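You operate a simulated robot arm through the tools that you are given. There is no shell and no other tool.

You run a simulated robot arm. Do the job below in one go: nothing can be reset, and whatever is moved stays where it is left.

TASK
Unload the ruler, then move the red posts out to 10 cm and 90 cm.
Fine: the weight on the pan goes back in the weight tray before a post moves; press ZERO at the end with the pan empty. Leave the other weights.

It is judged by the outcome, as a careful person would: the job done as asked, and still so three seconds after it is handed in. It fails if anything else is knocked over, pushed out of place, dropped, spilled or broken.

THE ROBOT
A 7-joint arm with a two-finger parallel gripper, fixed in place. Base frame: the origin is at the foot of the arm, x ahead of it, y to its left, z up; the work surface is at about z = 0.8. Readings come in m, degrees, newtons and seconds.
Its first joint turns from -149.0 to 149.0 degrees. Payload 3.43 kg.
The tool frame sits at the grasp point between the pads (the TCP): z along the fingers, y along the line on which they close. The tips reach 0.03 m beyond it. The gripper opens to 0.094 m. The fingers are 0.028 m wide and 0.01 m thick; the gripper's body (0.05 by 0.096 m) begins 0.055 m behind the TCP.
Orientation is told as [roll, pitch, yaw] about the base's x, y, z axes, in that order, counted from this pose: with the fingers straight down and closing along the base's y, the tool's x points along the base's -x, its y along +y and its z along -z.

THE INTERFACE
- The arm moves only by the tool move_arm. Its argument "steps" is a list of rows, each an object of numbers (a shift or turn left out is 0, a gripper value left out holds the last): "x", "y", "z": the shift along the tool's x, y, z in units of 40 mm (1.0 is 40 mm); "wx", "wy", "wz": the turn, a rotation vector about the tool's x, y, z in units of 5 degrees (1.0 is 5 degrees); "fingers": the gripper command, from -1 (shut) to 1 (fully open), values between in proportion. In form: [{"x": .., "y": .., "z": .., "wx": .., "wy": .., "wz": .., "fingers": ..}, ...]. A call has 1 to 20 rows; each row shifts and turns the commanded pose from where the row before left it, along the tool's axes as they then stand. A call with a number of a shift or a turn outside -1 to 1 is refused whole. Rows are played at 5 a second. More than 0.05 m and 8.6 degrees between two rows, or a gripper value outside its range, and nothing of the call is played. Where a pose cannot be reached the arm comes as near as it can. A force on the tool above 60 N (or 10 N above the force at the start of the call, whichever is more), or a blocked arm, ends the call early, and 0.2 s more pass. Each finger travels about 0.045 m/s and halts on what it meets, pressing with about 32 N; the grip force reading is that of the motor and also rises with nothing between the fingers. The clock runs only during rows and for 0.2 s after the last one: add rows that do not move to give the fingers time. The reply holds the time, the measured pose of the TCP, the force on the tool along the base axes, the opening and the grip force, in the units named above and with some noise, with the torque about the TCP (base axes, N m) and any sound that the robot's microphone picked up.
- Cameras (640 x 400 px; columns grow to the right, rows downward): "scene" is fixed at [0.4101, -0.6543, 1.578]; the picture's right is [0.75, -0.67, 0.00], its down [-0.46, -0.52, -0.72] and it looks along [0.48, 0.54, -0.70] (base axes); focal length 292 px, centre (320, 200). "wrist" rides on the gripper at [0.076, 0.014, -0.102] in the tool frame; the picture's right is [-0.18, 0.98, 0.00], its down [-0.75, -0.14, -0.64] and it looks along [-0.63, -0.12, 0.77] (tool axes); focal length 243 px, centre (320, 200).
- camera(camera): a new picture of that camera. No time passes.
- probe_pixels(camera, pixels): for up to 12 pixels [column, row] of the newest picture of that camera ("zoom" is the newest enlarged one), the place [x, y, z] in the base frame of the surface seen there, good to about 0.003 m, but the place of the scene camera against the robot may be out by one fixed shift of up to 0.012 m in any direction. No time passes.
- zoom(camera, box): a new picture of the part [left, top, right, bottom] of that camera's present view, enlarged. No time passes.
- finish_job(): hands the job in; it is judged then, once.

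Unless the task says otherwise, let go and move clear before handing in.

The tools are called after "Emit:" by a JSON object that holds its "method" and its "body". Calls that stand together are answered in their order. move_arm: Moves the arm, as the interface text tells. Its arguments: {"type":"object","properties":{"steps":{"type":"array","items":{"type":"object","properties":{"x":{"type":"number"},"y":{"type":"number"},"z":{"type":"number"},"wx":{"type":"number"},"wy":{"type":"number"},"wz":{"type":"number"},"fingers":{"type":"number"}}}}},"required":["steps"]} The other tools are called the same way: camera (camera) takes a picture; probe_pixels (camera, pixels) gives the place of the surface under pixels of a picture; zoom (camera, box) takes an enlarged picture of a part of a camera's view; finish_job () hands the job in.

At the start:

```text
clock: 0.0
eef_pos: [0.9793, 0.1299, 1.1749]
tool_rot: [0.0, 0.0, 0.1]
contact_force: [0.8, -0.9, 1.0]
wrist_torque: [0.02, -0.02, 0.0]
width: 0.0942
grip_force: 0.0
```

scene: 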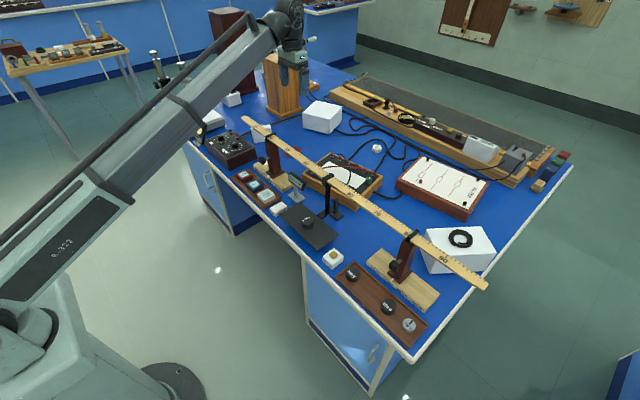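
wrist: 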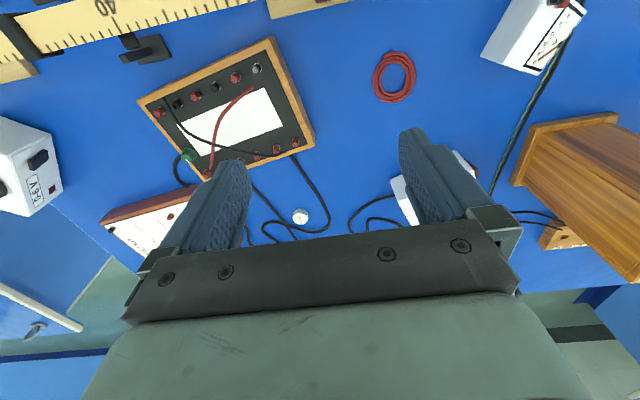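

The scene picture shows a ruler held by two red posts (around (275,155) and (400,260)), with a pan-like black plate at (308,225) and a weight on it. I'll zoom in for detail.

Emit:
{"method": "zoom", "body": {"camera": "scene", "box": [220, 100, 380, 200]}}

Emit:
{"method": "zoom", "body": {"camera": "scene", "box": [250, 170, 410, 270]}}

Emit:
{"method": "zoom", "body": {"camera": "scene", "box": [320, 220, 500, 360]}}

```text
4.00 times, centred on (300, 150) of scene
```

zoom: 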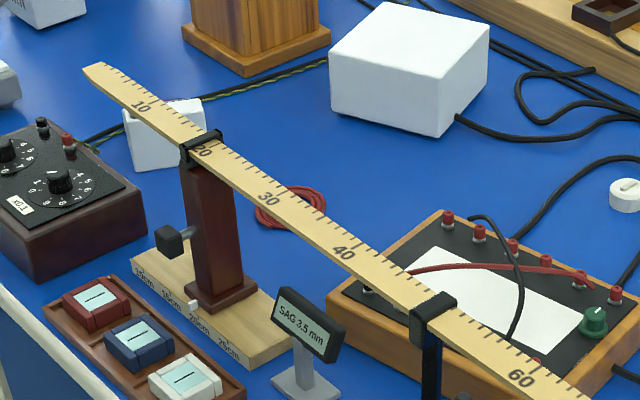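

```text
4.00 times, centred on (330, 220) of scene
```

zoom: 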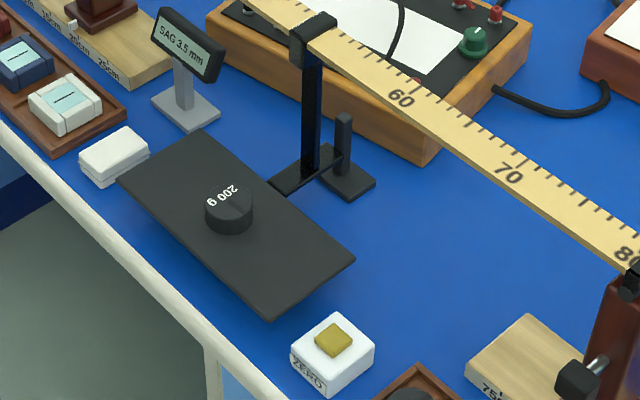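

```text
2.86 times, centred on (410, 290) of scene
```

zoom: 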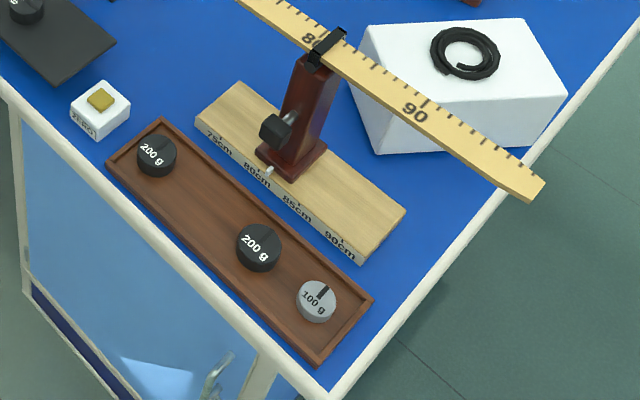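

The zooms show the posts near 20 and 81 cm on labelled tracks, a 200 g weight on the hanging pan, the weight tray at lower right, and the ZERO button by it. I'll probe key places.

Emit:
{"method": "probe_pixels", "body": {"camera": "zoom", "pixels": [[160, 120], [372, 298], [318, 358], [108, 162], [157, 145], [258, 240], [318, 292], [98, 98], [272, 130], [300, 160], [268, 172], [327, 45]]}}

Emit:
{"method": "zoom", "body": {"camera": "scene", "box": [345, 225, 445, 315]}}

Emit:
{"method": "zoom", "body": {"camera": "scene", "box": [235, 120, 315, 200]}}

```text
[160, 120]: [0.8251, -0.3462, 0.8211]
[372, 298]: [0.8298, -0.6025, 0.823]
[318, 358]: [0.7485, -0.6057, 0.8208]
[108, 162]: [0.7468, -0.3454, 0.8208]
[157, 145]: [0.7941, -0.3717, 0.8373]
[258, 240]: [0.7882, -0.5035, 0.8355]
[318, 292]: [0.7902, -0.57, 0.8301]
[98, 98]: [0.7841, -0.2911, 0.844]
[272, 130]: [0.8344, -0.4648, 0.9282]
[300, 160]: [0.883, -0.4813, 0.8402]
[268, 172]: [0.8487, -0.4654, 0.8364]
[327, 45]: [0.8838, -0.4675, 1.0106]
```

```text
4.44 times, centred on (395, 270) of scene
```

zoom: 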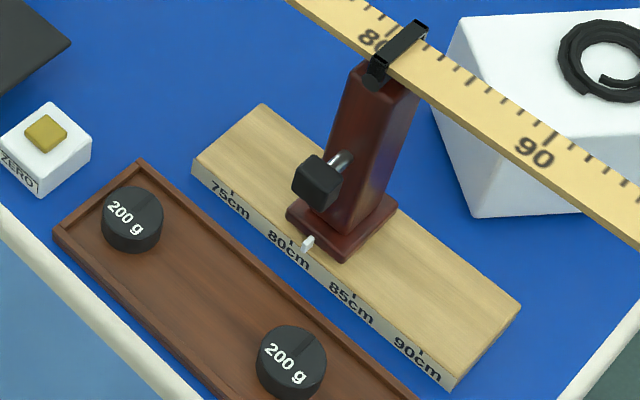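

```text
5.00 times, centred on (275, 160) of scene
```

zoom: 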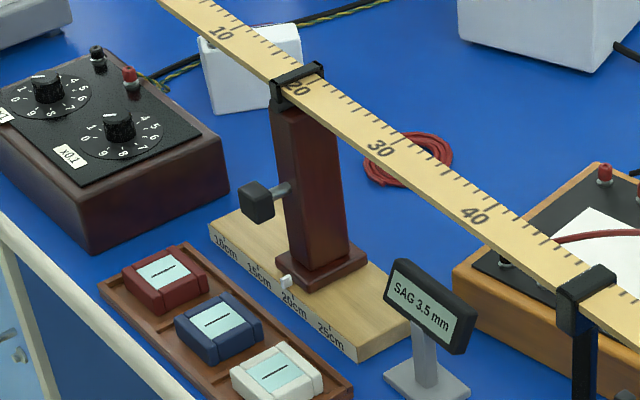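

The right pointer (white, zoom px (308,243)) reads about 81 cm and the left one about 19.5 cm. I'll probe the left post area, pan, weight and label marks.

Emit:
{"method": "probe_pixels", "body": {"camera": "zoom", "pixels": [[258, 200], [280, 190], [298, 72], [300, 100], [287, 282], [320, 270], [210, 222], [355, 355], [365, 255], [275, 265], [300, 285], [240, 185]]}}

Emit:
{"method": "zoom", "body": {"camera": "scene", "box": [345, 225, 445, 315]}}

Emit:
{"method": "probe_pixels", "body": {"camera": "zoom", "pixels": [[315, 180], [340, 160], [400, 45], [380, 80], [308, 243], [340, 258], [290, 240], [353, 293], [420, 350], [233, 190], [385, 200], [296, 190]]}}

Emit:
{"method": "zoom", "body": {"camera": "scene", "box": [265, 180, 365, 270]}}

Emit:
{"method": "probe_pixels", "body": {"camera": "zoom", "pixels": [[180, 190], [180, 220], [185, 240], [20, 185], [130, 130], [380, 310], [255, 395], [300, 10], [270, 180], [350, 300], [100, 170], [240, 195]]}}

```text
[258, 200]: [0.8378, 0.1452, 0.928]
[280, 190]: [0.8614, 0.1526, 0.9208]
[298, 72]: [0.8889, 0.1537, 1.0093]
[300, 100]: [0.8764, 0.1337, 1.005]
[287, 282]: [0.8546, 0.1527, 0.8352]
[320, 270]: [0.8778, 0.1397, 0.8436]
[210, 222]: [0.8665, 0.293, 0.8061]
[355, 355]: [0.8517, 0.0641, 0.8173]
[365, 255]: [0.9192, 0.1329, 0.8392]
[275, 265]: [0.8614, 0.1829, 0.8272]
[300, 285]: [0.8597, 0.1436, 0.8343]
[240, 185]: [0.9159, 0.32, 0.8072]
```

```text
4.44 times, centred on (395, 270) of scene
```

zoom: 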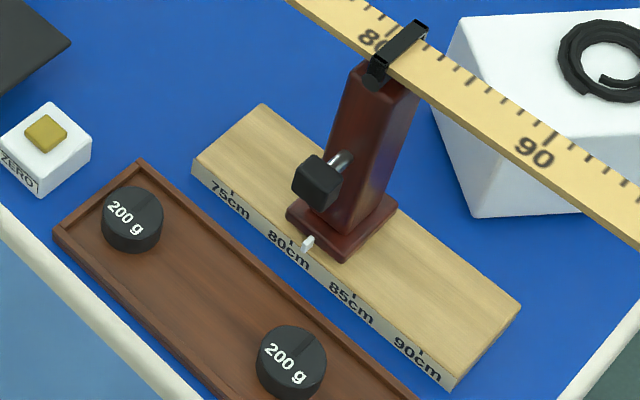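

```text
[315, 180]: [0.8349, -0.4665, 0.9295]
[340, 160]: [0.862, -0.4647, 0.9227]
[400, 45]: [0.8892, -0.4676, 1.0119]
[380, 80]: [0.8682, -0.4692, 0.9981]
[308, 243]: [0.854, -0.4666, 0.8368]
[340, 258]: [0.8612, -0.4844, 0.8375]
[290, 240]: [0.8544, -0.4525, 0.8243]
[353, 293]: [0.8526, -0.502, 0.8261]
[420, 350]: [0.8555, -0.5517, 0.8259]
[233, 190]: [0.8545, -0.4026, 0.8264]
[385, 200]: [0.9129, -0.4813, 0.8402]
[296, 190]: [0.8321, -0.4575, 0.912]
```

```text
4.44 times, centred on (315, 225) of scene
```

zoom: 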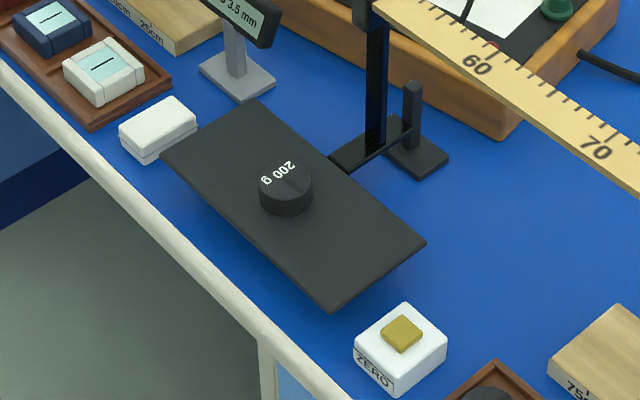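

```text
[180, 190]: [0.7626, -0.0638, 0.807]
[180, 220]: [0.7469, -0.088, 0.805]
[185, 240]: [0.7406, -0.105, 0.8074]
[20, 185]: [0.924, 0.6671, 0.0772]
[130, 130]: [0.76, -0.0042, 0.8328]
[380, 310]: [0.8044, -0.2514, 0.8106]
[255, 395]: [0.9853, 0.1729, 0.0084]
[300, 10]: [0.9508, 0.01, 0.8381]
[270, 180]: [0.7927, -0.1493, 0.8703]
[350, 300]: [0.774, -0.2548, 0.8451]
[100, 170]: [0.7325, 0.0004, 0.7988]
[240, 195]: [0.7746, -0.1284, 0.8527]
```

The weight's top sits at about (0.79,-0.15,0.87) and the tray has a free gap at y≈-0.437 between the weights at -0.37 and -0.50. I'll move high over to the pan first and use the wrist camera to check the scene camera's offset.

Emit:
{"method": "move_arm", "body": {"steps": [{"x": 0.475, "y": -0.7, "fingers": 0.4}, {"x": 0.475, "y": -0.7}, {"x": 0.475, "y": -0.7}, {"x": 0.475, "y": -0.7}, {"x": 0.475, "y": -0.7}, {"x": 0.475, "y": -0.7}, {"x": 0.475, "y": -0.7}, {"x": 0.475, "y": -0.7}, {"x": 0.475, "y": -0.7}, {"x": 0.475, "y": -0.7}, {}, {}]}}

Emit:
{"method": "camera", "body": {"camera": "wrist"}}

```text
clock: 1.6
eef_pos: [0.8571, -0.0579, 1.1745]
tool_rot: [0.0, -0.6, -0.6]
contact_force: [2.0, -3.8, -4.2]
wrist_torque: [0.32, -0.11, 0.18]
width: 0.0656
grip_force: 0.1
stopped in row 7: the force on the tool passed its limit at 71 N (the readings are from after the stop); the commanded pose is now the measured one
```

```text
taken
```

wrist: 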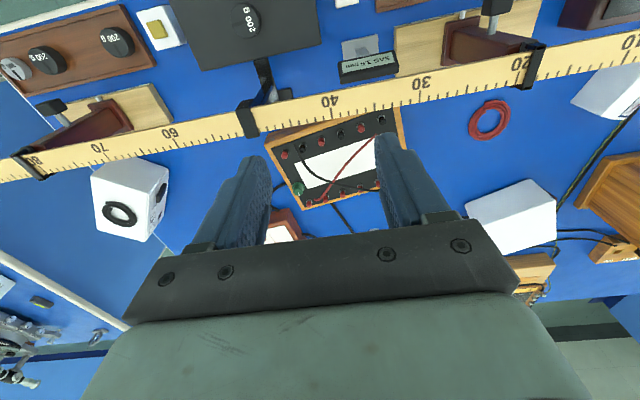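

The call stopped at 71 N, although the wrist picture shows nothing at the fingers. I'll look at the scene before moving on.

Emit:
{"method": "camera", "body": {"camera": "scene"}}

Emit:
{"method": "move_arm", "body": {"steps": [{}]}}

```text
taken
```

scene: 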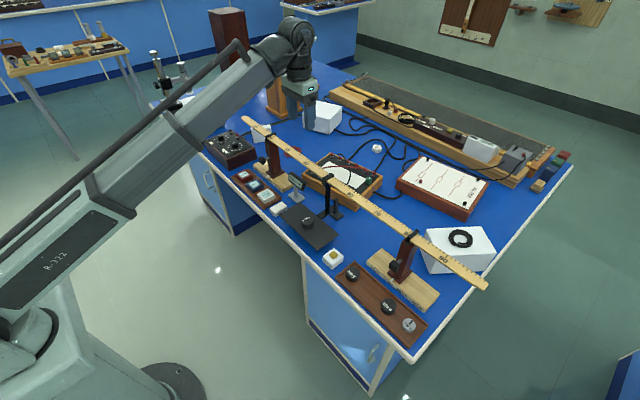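

```text
clock: 2.0
eef_pos: [0.8567, -0.0578, 1.1741]
tool_rot: [0.0, -0.6, -0.6]
contact_force: [3.5, -3.5, -7.1]
wrist_torque: [0.29, -0.1, 0.22]
width: 0.0658
grip_force: 0.1
```

Nothing visible touches the tool (gripper at about (297,110), well above everything). I'll take a still reading and then test a slow small retreat upward.

Emit:
{"method": "move_arm", "body": {"steps": [{}, {}, {}, {}]}}

Emit:
{"method": "zoom", "body": {"camera": "scene", "box": [220, 10, 380, 140]}}

```text
clock: 3.0
eef_pos: [0.8571, -0.0568, 1.1747]
tool_rot: [0.0, -0.6, -0.5]
contact_force: [4.6, -0.5, -9.9]
wrist_torque: [-0.06, -0.24, 0.03]
width: 0.0657
grip_force: 0.0
```

```text
3.08 times, centred on (300, 75) of scene
```

zoom: 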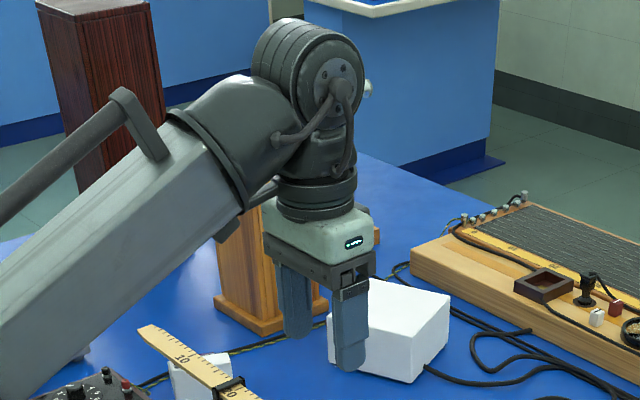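

Readings don't show a clear contact. I'll probe the tall column behind the gripper and the dark one near the forearm to see whether either is close.

Emit:
{"method": "probe_pixels", "body": {"camera": "zoom", "pixels": [[232, 260], [290, 300], [240, 300], [240, 225], [100, 60], [150, 10], [400, 300], [300, 340], [350, 360], [320, 220], [370, 245]]}}

Emit:
{"method": "move_arm", "body": {"steps": [{"z": -0.1}, {"z": -0.2}, {"z": -0.2}, {}, {}]}}

```text
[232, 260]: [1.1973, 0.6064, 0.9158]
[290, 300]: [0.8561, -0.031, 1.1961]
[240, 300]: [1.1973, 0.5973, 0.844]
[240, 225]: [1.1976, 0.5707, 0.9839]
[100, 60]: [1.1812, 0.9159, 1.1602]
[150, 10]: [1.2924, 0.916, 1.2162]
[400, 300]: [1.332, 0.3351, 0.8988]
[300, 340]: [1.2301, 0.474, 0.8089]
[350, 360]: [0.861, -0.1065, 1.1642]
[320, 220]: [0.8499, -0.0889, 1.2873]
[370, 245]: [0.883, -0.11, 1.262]
```

```text
clock: 3.6
eef_pos: [0.8583, -0.059, 1.1845]
tool_rot: [-0.1, -1.3, -0.6]
contact_force: [7.8, -0.9, -13.1]
wrist_torque: [0.0, -0.02, 0.02]
width: 0.0656
grip_force: 0.1
stopped in row 3: the force on the tool passed its limit at 65 N (the readings are from after the stop); the commanded pose is now the measured one
```

Moving up raises the force with a push down and +x, so the hand is likely pressing on its own forearm in this high, close pose; the work items are untouched. I'll lower to about z=1.09, still well above the ruler at ~1.01, where the arm unfolds.

Emit:
{"method": "move_arm", "body": {"steps": [{"z": 0.3}, {"z": 0.5}, {"z": 0.5}, {"z": 0.5}, {"z": 0.4}, {}, {}]}}

Emit:
{"method": "zoom", "body": {"camera": "scene", "box": [220, 50, 380, 150]}}

```text
clock: 5.2
eef_pos: [0.8619, -0.057, 1.0993]
tool_rot: [-0.1, -1.0, -0.6]
contact_force: [0.4, 0.3, 0.2]
wrist_torque: [0.01, 0.0, 0.0]
width: 0.0658
grip_force: 0.0
```

```text
4.00 times, centred on (300, 100) of scene
```

zoom: 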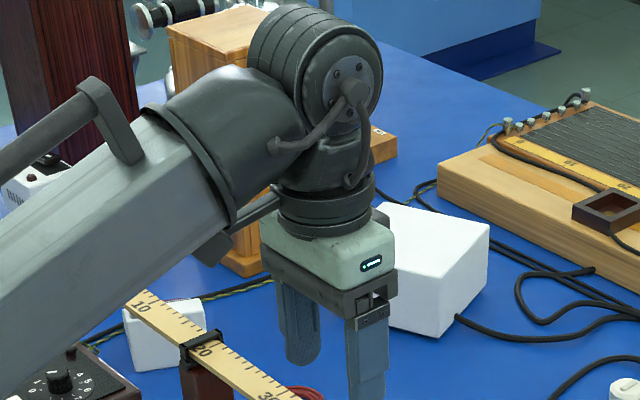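

The force is back to zero at z=1.10. Now I'll go sideways to the weight's y and in towards x≈0.79 while descending past the front of the ruler, correcting the small tilt.

Emit:
{"method": "move_arm", "body": {"steps": [{"y": -0.5, "wy": 0.2, "wz": -0.12}, {"y": -0.6}, {"y": -0.6}, {"y": -0.6, "x": 0.2}, {"x": 0.4, "z": 0.2}, {"x": 0.4, "z": 0.3}, {"x": 0.4, "z": 0.5}, {"x": 0.35, "z": 0.5}, {}, {}]}}

Emit:
{"method": "camera", "body": {"camera": "wrist"}}

Emit:
{"method": "camera", "body": {"camera": "scene"}}

```text
clock: 7.4
eef_pos: [0.7907, -0.1496, 1.0369]
tool_rot: [-0.1, -0.2, 0.0]
contact_force: [0.6, 0.8, 0.4]
wrist_torque: [0.0, -0.03, 0.0]
width: 0.0656
grip_force: 0.0
```

```text
taken
```

wrist: 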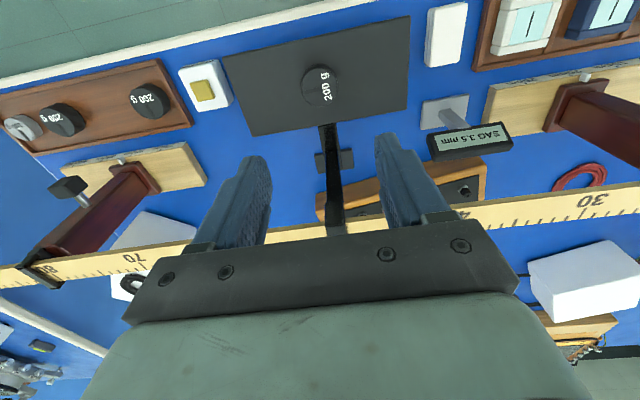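

```text
taken
```

scene: 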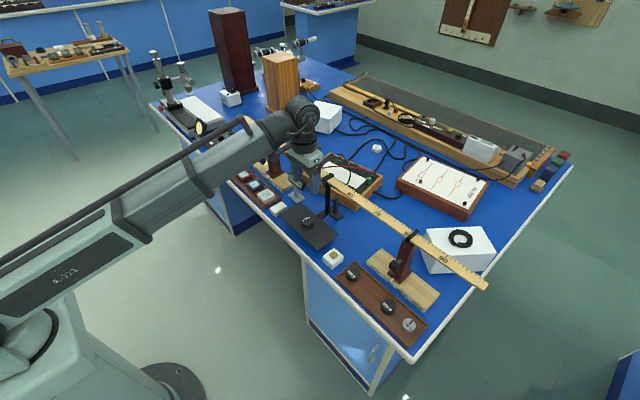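

Clear view: the weight is at wrist px (320,86), the tray at left, the knobs at (66,187) and beyond. I'll probe those in the wrist frame to fix the offset.

Emit:
{"method": "probe_pixels", "body": {"camera": "wrist", "pixels": [[318, 80], [310, 95], [333, 90], [322, 104], [290, 90], [360, 80], [150, 98], [62, 116], [20, 128], [203, 90], [66, 185], [330, 150]]}}

Emit:
{"method": "zoom", "body": {"camera": "wrist", "box": [220, 10, 420, 140]}}

Emit:
{"method": "probe_pixels", "body": {"camera": "scene", "pixels": [[307, 221], [350, 270], [387, 304], [408, 322], [333, 256]]}}

```text
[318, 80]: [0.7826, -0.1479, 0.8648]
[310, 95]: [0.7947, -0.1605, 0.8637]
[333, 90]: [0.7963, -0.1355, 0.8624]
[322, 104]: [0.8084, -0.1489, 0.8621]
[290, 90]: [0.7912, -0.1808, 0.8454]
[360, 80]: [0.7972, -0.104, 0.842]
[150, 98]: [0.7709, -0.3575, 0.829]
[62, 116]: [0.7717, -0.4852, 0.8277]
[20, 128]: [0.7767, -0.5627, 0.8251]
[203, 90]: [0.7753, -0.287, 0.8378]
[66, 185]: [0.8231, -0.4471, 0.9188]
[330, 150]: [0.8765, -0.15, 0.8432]
```

```text
3.08 times, centred on (320, 75) of wrist
```

zoom: 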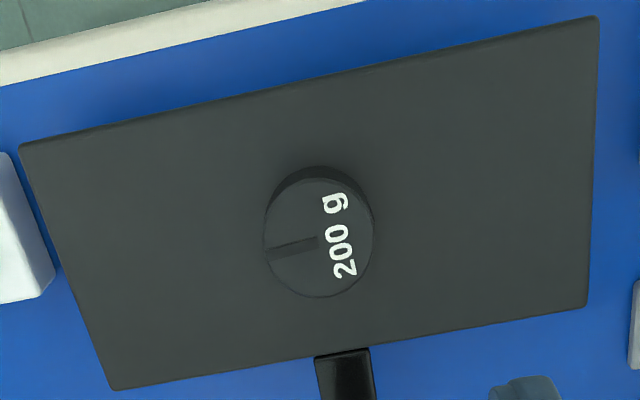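

```text
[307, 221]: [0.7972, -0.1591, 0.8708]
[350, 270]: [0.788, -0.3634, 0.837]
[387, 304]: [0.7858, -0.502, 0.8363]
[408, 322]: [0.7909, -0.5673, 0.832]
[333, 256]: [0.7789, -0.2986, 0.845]
```

The wrist-frame heights are about 8 mm lower than scene's. I'll probe weight edges and matching features precisely in the enlarged view.

Emit:
{"method": "probe_pixels", "body": {"camera": "zoom", "pixels": [[269, 240], [370, 232], [322, 293], [316, 184], [320, 240], [240, 240], [420, 240], [320, 320], [310, 140], [110, 385], [580, 305], [30, 150]]}}

Emit:
{"method": "zoom", "body": {"camera": "wrist", "box": [0, 50, 240, 200]}}

```text
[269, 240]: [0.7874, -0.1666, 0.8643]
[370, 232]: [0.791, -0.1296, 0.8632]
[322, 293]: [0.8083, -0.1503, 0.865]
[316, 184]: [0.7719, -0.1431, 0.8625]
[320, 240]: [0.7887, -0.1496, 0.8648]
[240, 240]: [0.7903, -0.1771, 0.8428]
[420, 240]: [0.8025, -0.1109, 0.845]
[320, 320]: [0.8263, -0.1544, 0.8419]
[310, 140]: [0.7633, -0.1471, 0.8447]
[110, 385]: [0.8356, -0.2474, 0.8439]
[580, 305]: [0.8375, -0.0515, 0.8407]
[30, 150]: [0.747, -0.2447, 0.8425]
```

```text
2.67 times, centred on (120, 125) of wrist
```

zoom: 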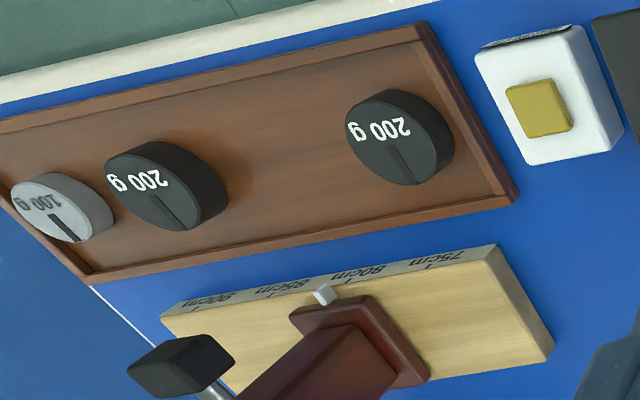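

Weight on pan: centre (0.789,-0.148), top 0.864, pan 0.843, diameter about 38 mm. Now I'll probe the tray, the other weights, ZERO and the right post in this enlarged view.

Emit:
{"method": "probe_pixels", "body": {"camera": "zoom", "pixels": [[350, 140], [438, 160], [388, 138], [148, 190], [112, 170], [188, 215], [280, 160], [265, 220], [270, 92], [545, 108], [325, 293], [180, 360]]}}

Emit:
{"method": "probe_pixels", "body": {"camera": "zoom", "pixels": [[270, 247], [255, 68], [430, 268], [360, 283], [275, 297], [198, 304], [145, 385], [200, 345], [510, 190], [50, 215], [240, 120], [250, 250]]}}

```text
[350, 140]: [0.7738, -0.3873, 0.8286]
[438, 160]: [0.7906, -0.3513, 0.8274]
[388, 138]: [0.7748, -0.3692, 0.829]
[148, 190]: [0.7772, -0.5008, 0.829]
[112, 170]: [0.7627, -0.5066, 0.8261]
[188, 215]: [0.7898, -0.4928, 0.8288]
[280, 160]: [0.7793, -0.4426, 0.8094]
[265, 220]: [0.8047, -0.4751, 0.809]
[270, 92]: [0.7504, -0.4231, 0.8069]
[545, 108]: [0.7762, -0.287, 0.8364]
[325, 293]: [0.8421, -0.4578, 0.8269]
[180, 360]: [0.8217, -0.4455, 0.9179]
```

```text
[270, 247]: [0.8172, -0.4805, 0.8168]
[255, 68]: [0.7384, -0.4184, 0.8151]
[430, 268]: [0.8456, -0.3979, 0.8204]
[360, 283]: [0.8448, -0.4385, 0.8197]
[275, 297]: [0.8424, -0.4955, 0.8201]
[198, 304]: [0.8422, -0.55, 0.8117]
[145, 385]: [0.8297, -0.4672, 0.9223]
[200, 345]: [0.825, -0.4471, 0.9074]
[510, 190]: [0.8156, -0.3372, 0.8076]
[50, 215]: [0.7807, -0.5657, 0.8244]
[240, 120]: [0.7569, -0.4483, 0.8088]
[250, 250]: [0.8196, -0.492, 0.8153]
```

In the robot's frame the free tray gap is centred at (0.777,-0.434), tray floor 0.808, rim 0.816, and scene readings are off by about (+0.010,-0.005,+0.008). I'll descend around the pan weight to TCP z≈0.878, slowing at the end.

Emit:
{"method": "move_arm", "body": {"steps": [{"x": 0.04, "y": 0.04, "z": 0.5}, {"z": 0.6}, {"z": 0.6}, {"z": 0.6}, {"z": 0.6}, {"z": 0.4}, {"z": 0.3}, {"z": 0.2}, {}, {}]}}

Emit:
{"method": "camera", "body": {"camera": "wrist"}}

Emit:
{"method": "zoom", "body": {"camera": "scene", "box": [240, 140, 400, 260]}}

```text
clock: 9.6
eef_pos: [0.7889, -0.1494, 0.8852]
tool_rot: [-0.1, -0.2, -0.1]
contact_force: [-0.5, -0.2, 0.2]
wrist_torque: [-0.01, -0.02, 0.01]
width: 0.0657
grip_force: 0.0
```

```text
taken
```

wrist: 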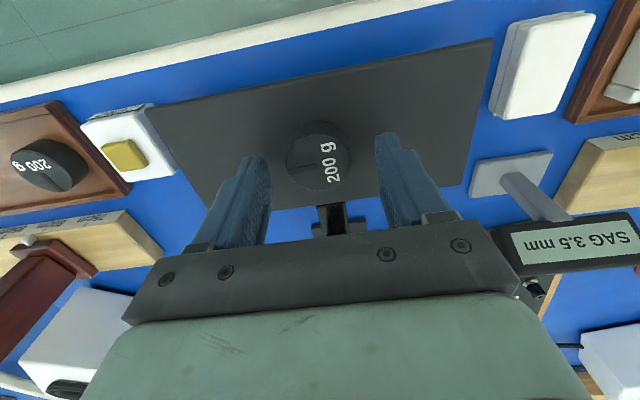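

```text
3.33 times, centred on (320, 200) of scene
```

zoom: 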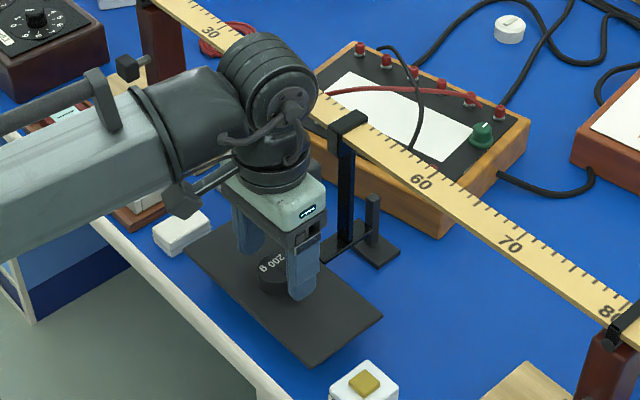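

The fingers straddle the weight evenly with no contact. I'll go down 6 mm more and close slowly on it.

Emit:
{"method": "move_arm", "body": {"steps": [{"z": 0.15}, {}, {"fingers": 0.1}, {"fingers": 0.0}, {"fingers": -0.1}, {"fingers": -0.2}, {"fingers": -0.3}, {"fingers": -0.4}, {}, {}]}}

Emit:
{"method": "camera", "body": {"camera": "wrist"}}

```text
clock: 11.8
eef_pos: [0.7882, -0.1497, 0.8787]
tool_rot: [-0.1, -0.1, 0.0]
contact_force: [0.3, -0.9, 0.3]
wrist_torque: [0.02, 0.01, -0.05]
width: 0.0385
grip_force: 31.6
```

```text
taken
```

wrist: 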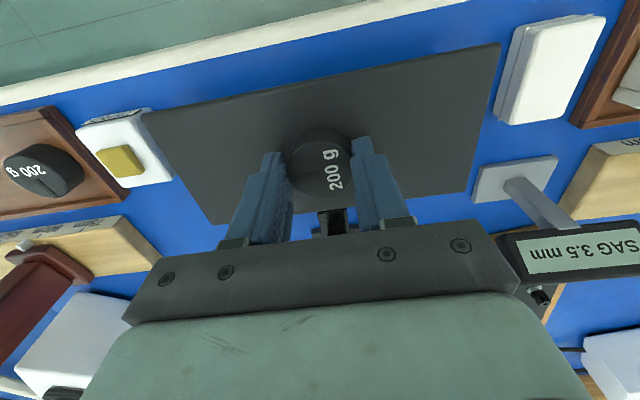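

The weight is gripped (38.5 mm, 31.6 N). I'll lift straight up 5 cm and check that it comes along.

Emit:
{"method": "move_arm", "body": {"steps": [{"z": -0.1}, {"z": -0.2}, {"z": -0.3}, {"z": -0.4}, {"z": -0.3}, {}, {}]}}

Emit:
{"method": "camera", "body": {"camera": "wrist"}}

Emit:
{"method": "camera", "body": {"camera": "scene"}}

```text
clock: 13.4
eef_pos: [0.7911, -0.149, 0.9311]
tool_rot: [-0.1, -0.1, 0.0]
contact_force: [-0.1, 0.3, -1.7]
wrist_torque: [0.0, 0.01, -0.01]
width: 0.0388
grip_force: 31.7
```

```text
taken
```

wrist: 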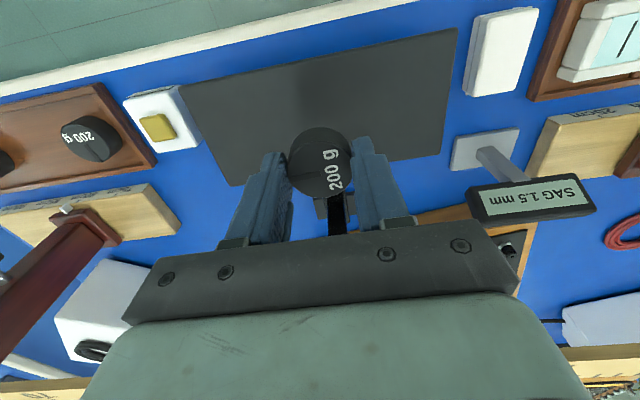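

```text
taken
```

scene: 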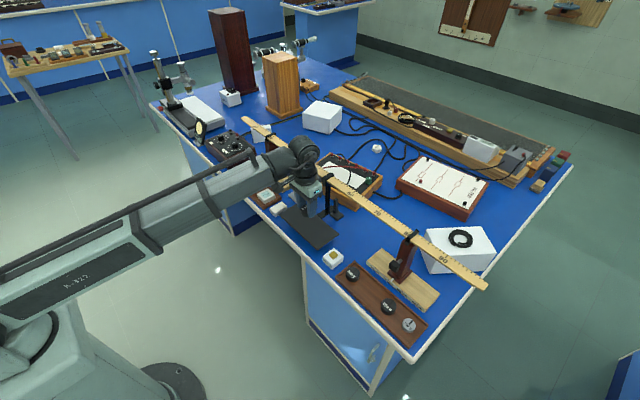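

The weight is lifted and the display now reads SAG 1.5 mm. I'll carry it sideways to above the tray gap at (0.774,-0.434).

Emit:
{"method": "move_arm", "body": {"steps": [{"x": 0.05, "y": -0.4}, {"x": 0.05, "y": -0.6}, {"x": 0.05, "y": -0.7}, {"x": 0.05, "y": -0.7}, {"x": 0.05, "y": -0.7}, {"x": 0.05, "y": -0.7}, {"x": 0.05, "y": -0.7}, {"x": 0.05, "y": -0.7}, {"x": 0.03, "y": -0.7}, {"y": -0.7}, {"y": -0.52}, {}, {}, {}]}}

Emit:
{"method": "camera", "body": {"camera": "wrist"}}

Emit:
{"method": "zoom", "body": {"camera": "scene", "box": [300, 200, 480, 340]}}

```text
clock: 16.4
eef_pos: [0.7734, -0.4326, 0.932]
tool_rot: [0.0, -0.1, 0.0]
contact_force: [-0.3, 0.2, -3.0]
wrist_torque: [0.01, 0.02, 0.0]
width: 0.0389
grip_force: 31.7
```

```text
taken
```

wrist: 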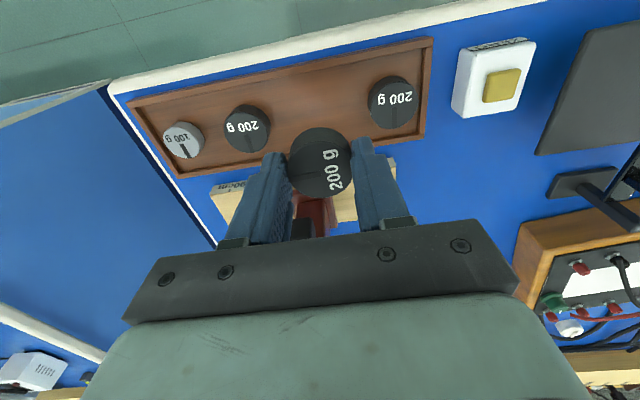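

```text
2.86 times, centred on (390, 270) of scene
```

zoom: 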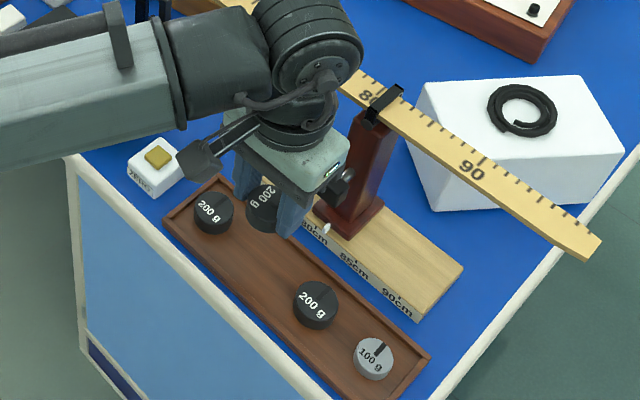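

The held weight is over the gap. I'll re-probe neighbouring weights, tray edges and knob from this nearer view before lowering.

Emit:
{"method": "probe_pixels", "body": {"camera": "wrist", "pixels": [[371, 100], [392, 95], [417, 105], [226, 130], [247, 124], [268, 130], [300, 95], [280, 68], [310, 205], [302, 228], [305, 60], [360, 130]]}}

Emit:
{"method": "zoom", "body": {"camera": "wrist", "box": [220, 50, 440, 250]}}

```text
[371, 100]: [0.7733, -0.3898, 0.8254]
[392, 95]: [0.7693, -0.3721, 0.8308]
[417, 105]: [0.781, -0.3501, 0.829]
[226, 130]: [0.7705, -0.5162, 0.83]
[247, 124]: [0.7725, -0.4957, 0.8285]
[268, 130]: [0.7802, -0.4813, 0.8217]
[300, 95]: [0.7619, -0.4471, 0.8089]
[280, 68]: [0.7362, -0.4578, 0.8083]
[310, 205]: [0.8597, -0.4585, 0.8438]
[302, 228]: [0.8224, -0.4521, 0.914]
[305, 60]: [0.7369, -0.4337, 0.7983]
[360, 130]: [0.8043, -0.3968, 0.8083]
```

```text
2.00 times, centred on (330, 150) of wrist
```

zoom: 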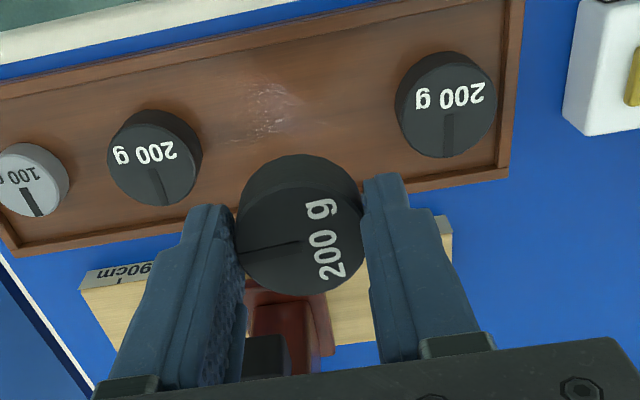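

Gap edges are y=-0.389 and -0.481, so I centre on -0.435. I'll lower gently to about 0.8455, just above the expected seat at 0.844.

Emit:
{"method": "move_arm", "body": {"steps": [{"y": -0.06, "z": 0.3}, {"z": 0.4}, {"z": 0.4}, {"z": 0.4}, {"z": 0.3}, {"z": 0.2}, {"z": 0.15}, {}, {}]}}

Emit:
{"method": "camera", "body": {"camera": "wrist"}}

Emit:
{"method": "zoom", "body": {"camera": "scene", "box": [300, 200, 480, 340]}}

```text
clock: 18.4
eef_pos: [0.7727, -0.4345, 0.8457]
tool_rot: [-0.2, -0.2, -0.1]
contact_force: [0.1, -0.1, -1.0]
wrist_torque: [0.01, 0.0, -0.01]
width: 0.0389
grip_force: 31.6
```

```text
taken
```

wrist: 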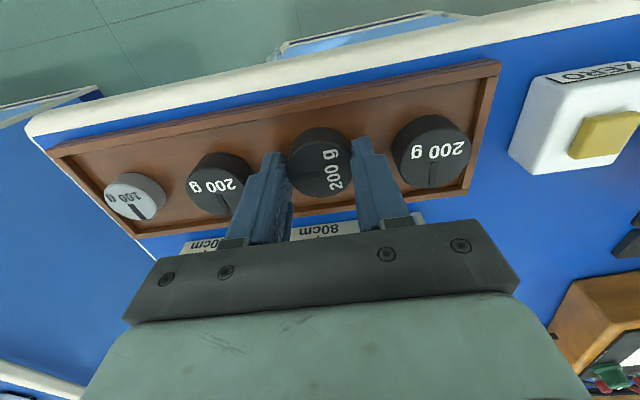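

```text
2.86 times, centred on (390, 270) of scene
```

zoom: 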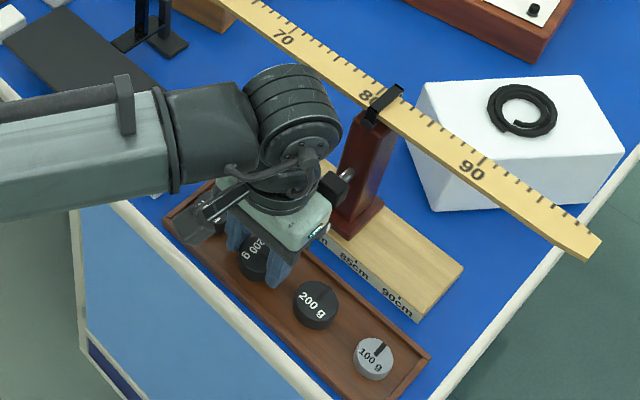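

The weight is inside the tray with clearance on both sides and no touch yet. I'll ease down a few more tenths of a millimetre at a time and watch the force.

Emit:
{"method": "move_arm", "body": {"steps": [{"z": 0.03}, {}, {}]}}

Emit:
{"method": "move_arm", "body": {"steps": [{"z": 0.03}, {}, {}]}}

```text
clock: 19.2
eef_pos: [0.7713, -0.4364, 0.845]
tool_rot: [-0.1, -0.1, 0.0]
contact_force: [-0.6, 0.1, -2.2]
wrist_torque: [0.03, -0.03, 0.03]
width: 0.0389
grip_force: 31.8
```

```text
clock: 20.0
eef_pos: [0.7723, -0.4349, 0.8436]
tool_rot: [-0.1, -0.2, -0.1]
contact_force: [-0.5, -2.8, 21.5]
wrist_torque: [0.07, 0.13, 0.02]
width: 0.0388
grip_force: 31.5
```

The upward force of 21.5 N shows the weight is seated at TCP z≈0.844. I'll ease up half a millimetre, then open just to 50 mm to keep clear of the neighbours, and rise straight up.

Emit:
{"method": "move_arm", "body": {"steps": [{"z": -0.015}, {"fingers": -0.1}, {"fingers": 0.0}, {"fingers": 0.05}, {}, {}]}}

Emit:
{"method": "camera", "body": {"camera": "wrist"}}

```text
clock: 21.4
eef_pos: [0.7715, -0.4357, 0.844]
tool_rot: [0.0, 0.0, -0.1]
contact_force: [1.2, -0.5, -0.2]
wrist_torque: [0.01, 0.01, -0.01]
width: 0.0495
grip_force: 0.1
```

```text
taken
```

wrist: 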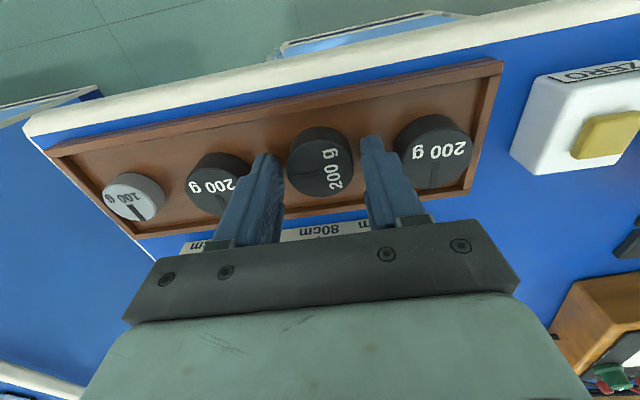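

Released cleanly with the neighbours untouched. I'll rise straight up and look at the knob of the right post.

Emit:
{"method": "move_arm", "body": {"steps": [{"z": -0.2}, {"z": -0.4}, {"z": -0.5}, {"z": -0.5}, {"z": -0.5}, {"z": -0.5}, {"z": -0.4, "x": 0.3}, {"x": 0.5}, {}, {}]}}

Emit:
{"method": "camera", "body": {"camera": "wrist"}}

Emit:
{"method": "camera", "body": {"camera": "scene"}}

```text
clock: 23.6
eef_pos: [0.7382, -0.4344, 0.9627]
tool_rot: [-0.1, -0.1, -0.1]
contact_force: [0.0, 0.1, -0.1]
wrist_torque: [0.03, 0.0, 0.03]
width: 0.0498
grip_force: 0.0
```

```text
taken
```

wrist: 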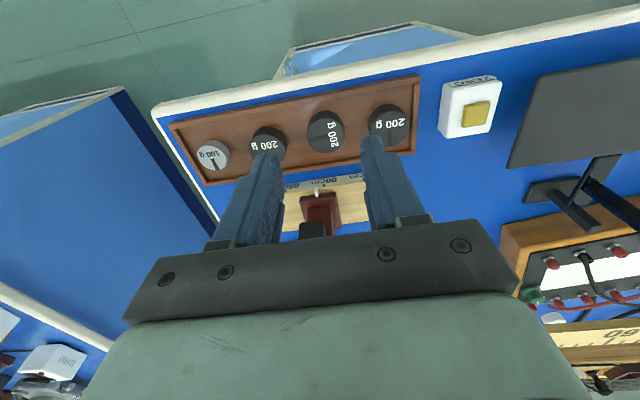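

```text
taken
```

scene: 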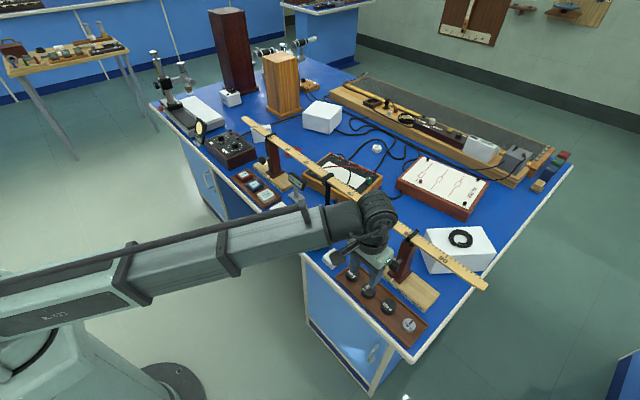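

The knob is visible at wrist (312,230). I'll open to ~60 mm and tilt the tool 35° so the fingers point outward at the knob, which keeps the hand away from the ruler and gives more reach.

Emit:
{"method": "move_arm", "body": {"steps": [{"wy": -1, "fingers": 0.3}, {"wy": -1}, {"wy": -1}, {"wy": -1}, {"wy": -1}, {"wy": -1}, {"wy": -1}, {}, {}]}}

Emit:
{"method": "camera", "body": {"camera": "wrist"}}

Emit:
{"method": "camera", "body": {"camera": "scene"}}

```text
clock: 25.6
eef_pos: [0.7399, -0.4355, 0.9631]
tool_rot: [-0.2, -35.1, 0.1]
contact_force: [0.2, -0.1, 0.2]
wrist_torque: [0.01, -0.02, -0.01]
width: 0.0613
grip_force: 0.1
```

```text
taken
```

wrist: 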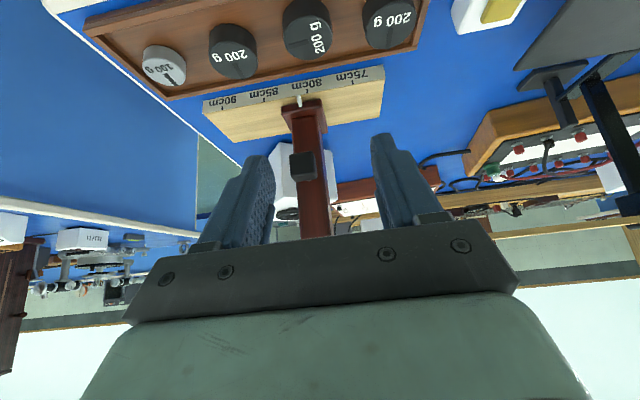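

```text
taken
```

scene: 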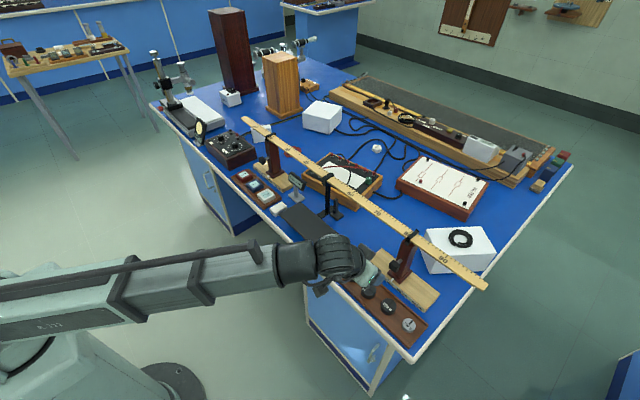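

Now the knob is clear at wrist (302,165) between the fingers, and the scale ticks are readable. I'll zoom and probe them.

Emit:
{"method": "zoom", "body": {"camera": "wrist", "box": [190, 60, 400, 250]}}

Emit:
{"method": "probe_pixels", "body": {"camera": "zoom", "pixels": [[325, 325], [345, 285], [365, 325], [310, 325], [390, 330], [360, 220], [365, 410], [327, 125], [310, 145], [440, 190], [345, 345], [350, 150]]}}

```text
2.11 times, centred on (295, 155) of wrist
```

zoom: 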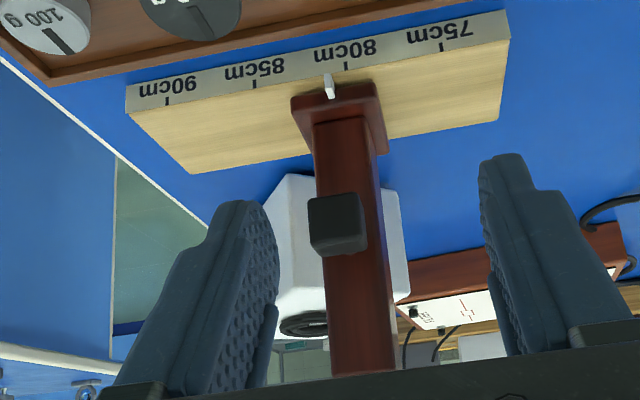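

```text
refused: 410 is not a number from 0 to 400
```

Emit:
{"method": "probe_pixels", "body": {"camera": "zoom", "pixels": [[335, 225], [315, 220], [358, 215], [332, 200], [338, 248], [322, 200], [350, 160], [350, 300], [329, 78], [330, 95], [375, 200], [318, 170]]}}

Emit:
{"method": "probe_pixels", "body": {"camera": "zoom", "pixels": [[441, 46], [346, 66], [255, 84], [166, 100], [330, 88], [128, 115], [508, 38], [300, 120], [380, 110], [185, 170], [500, 115], [362, 250]]}}

Emit:
{"method": "zoom", "body": {"camera": "wrist", "box": [260, 80, 360, 140]}}

```text
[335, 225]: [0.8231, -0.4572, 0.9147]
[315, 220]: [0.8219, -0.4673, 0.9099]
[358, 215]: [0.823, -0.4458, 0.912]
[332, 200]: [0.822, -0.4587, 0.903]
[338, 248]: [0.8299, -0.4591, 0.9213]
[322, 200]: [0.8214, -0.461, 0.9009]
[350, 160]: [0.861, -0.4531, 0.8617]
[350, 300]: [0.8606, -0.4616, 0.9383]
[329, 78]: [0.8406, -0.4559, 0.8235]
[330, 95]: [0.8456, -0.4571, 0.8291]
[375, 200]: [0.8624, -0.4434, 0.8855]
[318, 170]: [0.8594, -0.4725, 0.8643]
```

```text
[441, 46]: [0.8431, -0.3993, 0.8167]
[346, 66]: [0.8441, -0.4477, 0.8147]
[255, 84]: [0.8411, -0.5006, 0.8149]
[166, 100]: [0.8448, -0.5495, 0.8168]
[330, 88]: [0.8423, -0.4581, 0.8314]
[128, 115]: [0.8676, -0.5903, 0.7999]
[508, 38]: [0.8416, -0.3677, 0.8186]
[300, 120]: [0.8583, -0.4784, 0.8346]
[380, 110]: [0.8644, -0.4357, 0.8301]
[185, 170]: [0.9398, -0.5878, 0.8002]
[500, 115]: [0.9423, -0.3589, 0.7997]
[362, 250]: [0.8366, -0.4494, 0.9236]
```

```text
6.40 times, centred on (310, 110) of wrist
```

zoom: 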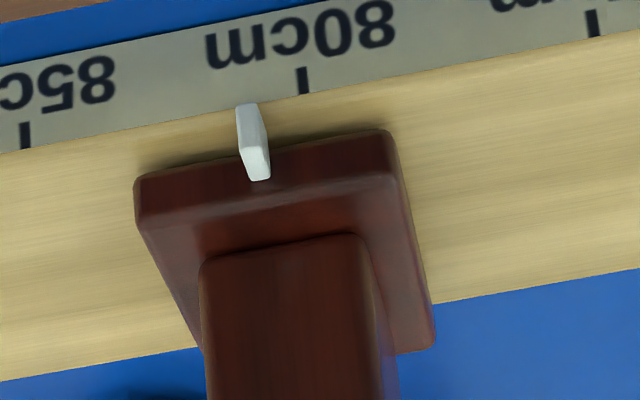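

Knob: front face x≈0.822, centre y≈-0.457, z≈0.911, post face x≈0.861; scale is y≈0.3505−0.01·cm, so the post is near 80.7 and must go to y≈-0.5495. I'll line up and advance along the tool axis to about (0.822,-0.457,0.915).

Emit:
{"method": "move_arm", "body": {"steps": [{"x": -0.5, "y": -0.27}, {"x": -0.49, "y": -0.27}, {"z": 0.4}, {"z": 0.4}, {"z": 0.4}, {"z": 0.4}, {"z": 0.3}, {"z": 0.26}, {}, {}]}}

Emit:
{"method": "zoom", "body": {"camera": "wrist", "box": [190, 40, 430, 250]}}

Emit:
{"method": "zoom", "body": {"camera": "scene", "box": [320, 200, 480, 320]}}

```text
clock: 27.8
eef_pos: [0.821, -0.4557, 0.9158]
tool_rot: [-0.2, -35.0, 0.0]
contact_force: [-0.1, -1.0, 1.2]
wrist_torque: [-0.02, -0.02, 0.01]
width: 0.0612
grip_force: 0.0
```

```text
1.90 times, centred on (310, 145) of wrist
```

zoom: 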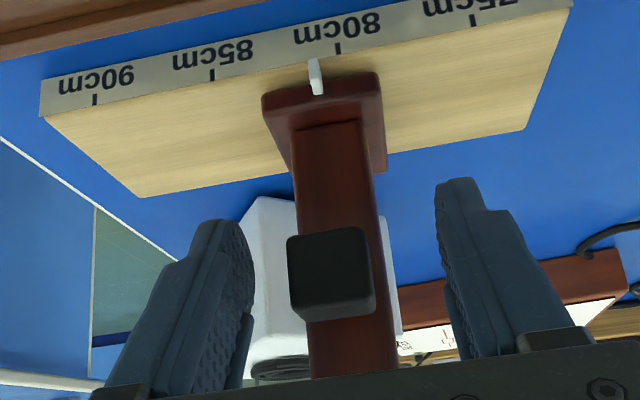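

```text
3.33 times, centred on (400, 260) of scene
```

zoom: 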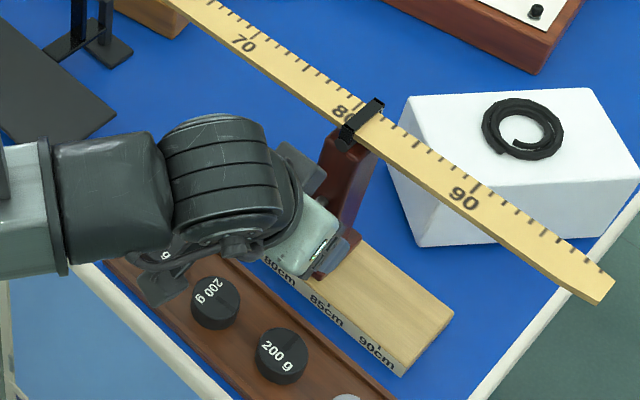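

The knob lies between the pads (zoom px (330,272)) and nothing touches. I'll close on it gently.

Emit:
{"method": "move_arm", "body": {"steps": [{"fingers": 0.1}, {"fingers": -0.1}, {"fingers": -0.3}, {"fingers": -0.45}, {"fingers": -0.6}, {"fingers": -0.7}, {}, {}]}}

Emit:
{"method": "camera", "body": {"camera": "wrist"}}

```text
clock: 29.6
eef_pos: [0.8216, -0.4562, 0.915]
tool_rot: [-0.1, -35.1, 0.0]
contact_force: [0.7, 2.4, -0.6]
wrist_torque: [0.03, 0.09, 0.07]
width: 0.0284
grip_force: 45.4
```

```text
taken
```

wrist: 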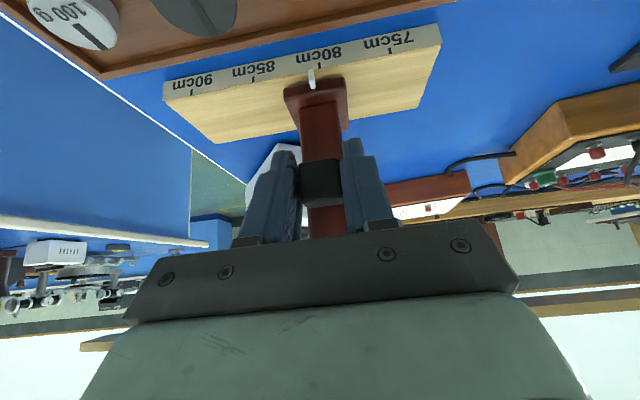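

The knob is held (28.4 mm). I'll try a small slow slide of 8 mm outward (−y) and watch the forces.

Emit:
{"method": "move_arm", "body": {"steps": [{"y": -0.05}, {"y": -0.05}, {"y": -0.05}, {"y": -0.05}, {}, {}]}}

Emit:
{"method": "zoom", "body": {"camera": "wrist", "box": [140, 10, 460, 210]}}

```text
clock: 31.0
eef_pos: [0.8212, -0.465, 0.9145]
tool_rot: [-0.1, -35.1, 0.1]
contact_force: [-14.0, 0.3, -4.1]
wrist_torque: [-0.01, -0.56, -0.02]
width: 0.0285
grip_force: 45.3
```

```text
2.00 times, centred on (300, 110) of wrist
```

zoom: 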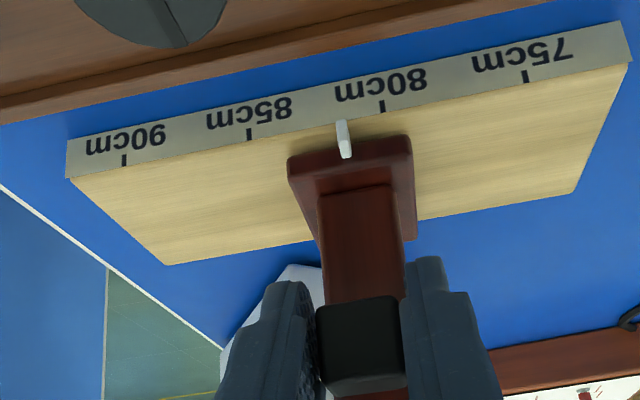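

The post slides freely; the pointer is now about 81.5 cm. I'll relieve the small x force a little and carry on 6 cm slowly.

Emit:
{"method": "move_arm", "body": {"steps": [{"y": -0.05, "x": 0.012}, {"y": -0.1}, {"y": -0.1}, {"y": -0.1}, {"y": -0.1}, {"y": -0.1}, {"y": -0.1}, {"y": -0.1}, {"y": -0.1}, {"y": -0.1}, {"y": -0.1}, {"y": -0.1}, {"y": -0.1}, {"y": -0.1}, {"y": -0.1}, {"y": -0.05}, {}, {}]}}

Emit:
{"method": "zoom", "body": {"camera": "wrist", "box": [140, 10, 460, 210]}}

Emit:
{"method": "camera", "body": {"camera": "scene"}}

```text
clock: 34.8
eef_pos: [0.8232, -0.5279, 0.9155]
tool_rot: [-0.1, -35.0, 0.0]
contact_force: [-9.1, 1.4, -19.0]
wrist_torque: [-0.11, -0.79, 0.09]
width: 0.0282
grip_force: 45.0
```

```text
2.00 times, centred on (300, 110) of wrist
```

zoom: 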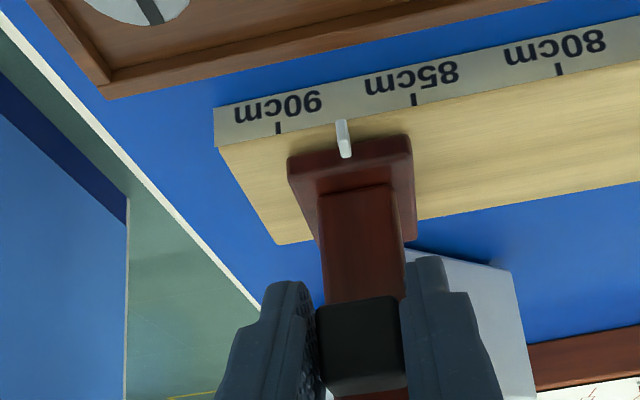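

```text
taken
```

scene: 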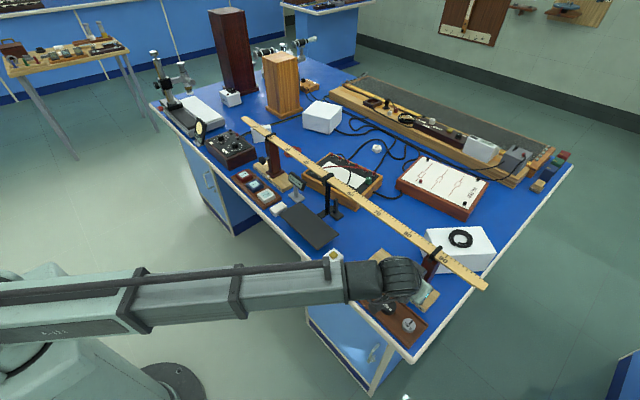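

The pointer is now near 87.7 cm. I'll relieve the slight upward bias and probe pointer and tick positions to set the remaining distance.

Emit:
{"method": "probe_pixels", "body": {"camera": "zoom", "pixels": [[342, 122], [343, 130], [345, 145], [348, 156], [278, 128], [414, 99], [559, 68], [340, 121]]}}

Emit:
{"method": "zoom", "body": {"camera": "wrist", "box": [250, 40, 370, 120]}}

Emit:
{"method": "move_arm", "body": {"steps": [{"x": 0.03, "z": 0.015}, {}, {}]}}

```text
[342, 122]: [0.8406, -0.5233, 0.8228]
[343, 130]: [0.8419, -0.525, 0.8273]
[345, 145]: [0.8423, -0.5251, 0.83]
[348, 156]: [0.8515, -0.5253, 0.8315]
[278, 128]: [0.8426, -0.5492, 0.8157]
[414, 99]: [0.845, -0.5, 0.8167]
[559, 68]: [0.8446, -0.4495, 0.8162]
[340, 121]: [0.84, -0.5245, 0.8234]
```

```text
5.00 times, centred on (310, 80) of wrist
```

zoom: 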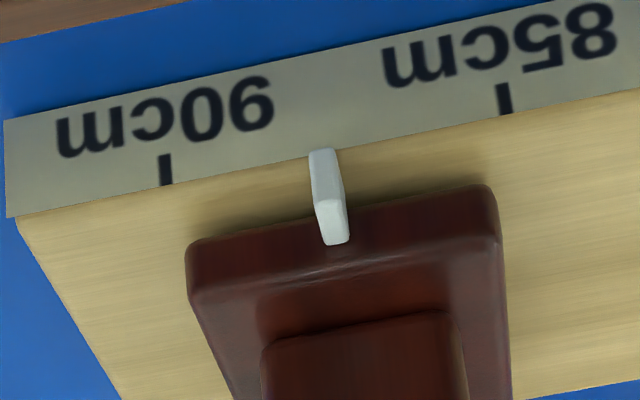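

```text
clock: 35.6
eef_pos: [0.8215, -0.5262, 0.9164]
tool_rot: [-0.2, -35.3, 0.1]
contact_force: [-3.5, -1.1, 6.9]
wrist_torque: [-0.01, 1.12, 0.04]
width: 0.0283
grip_force: 44.9
```

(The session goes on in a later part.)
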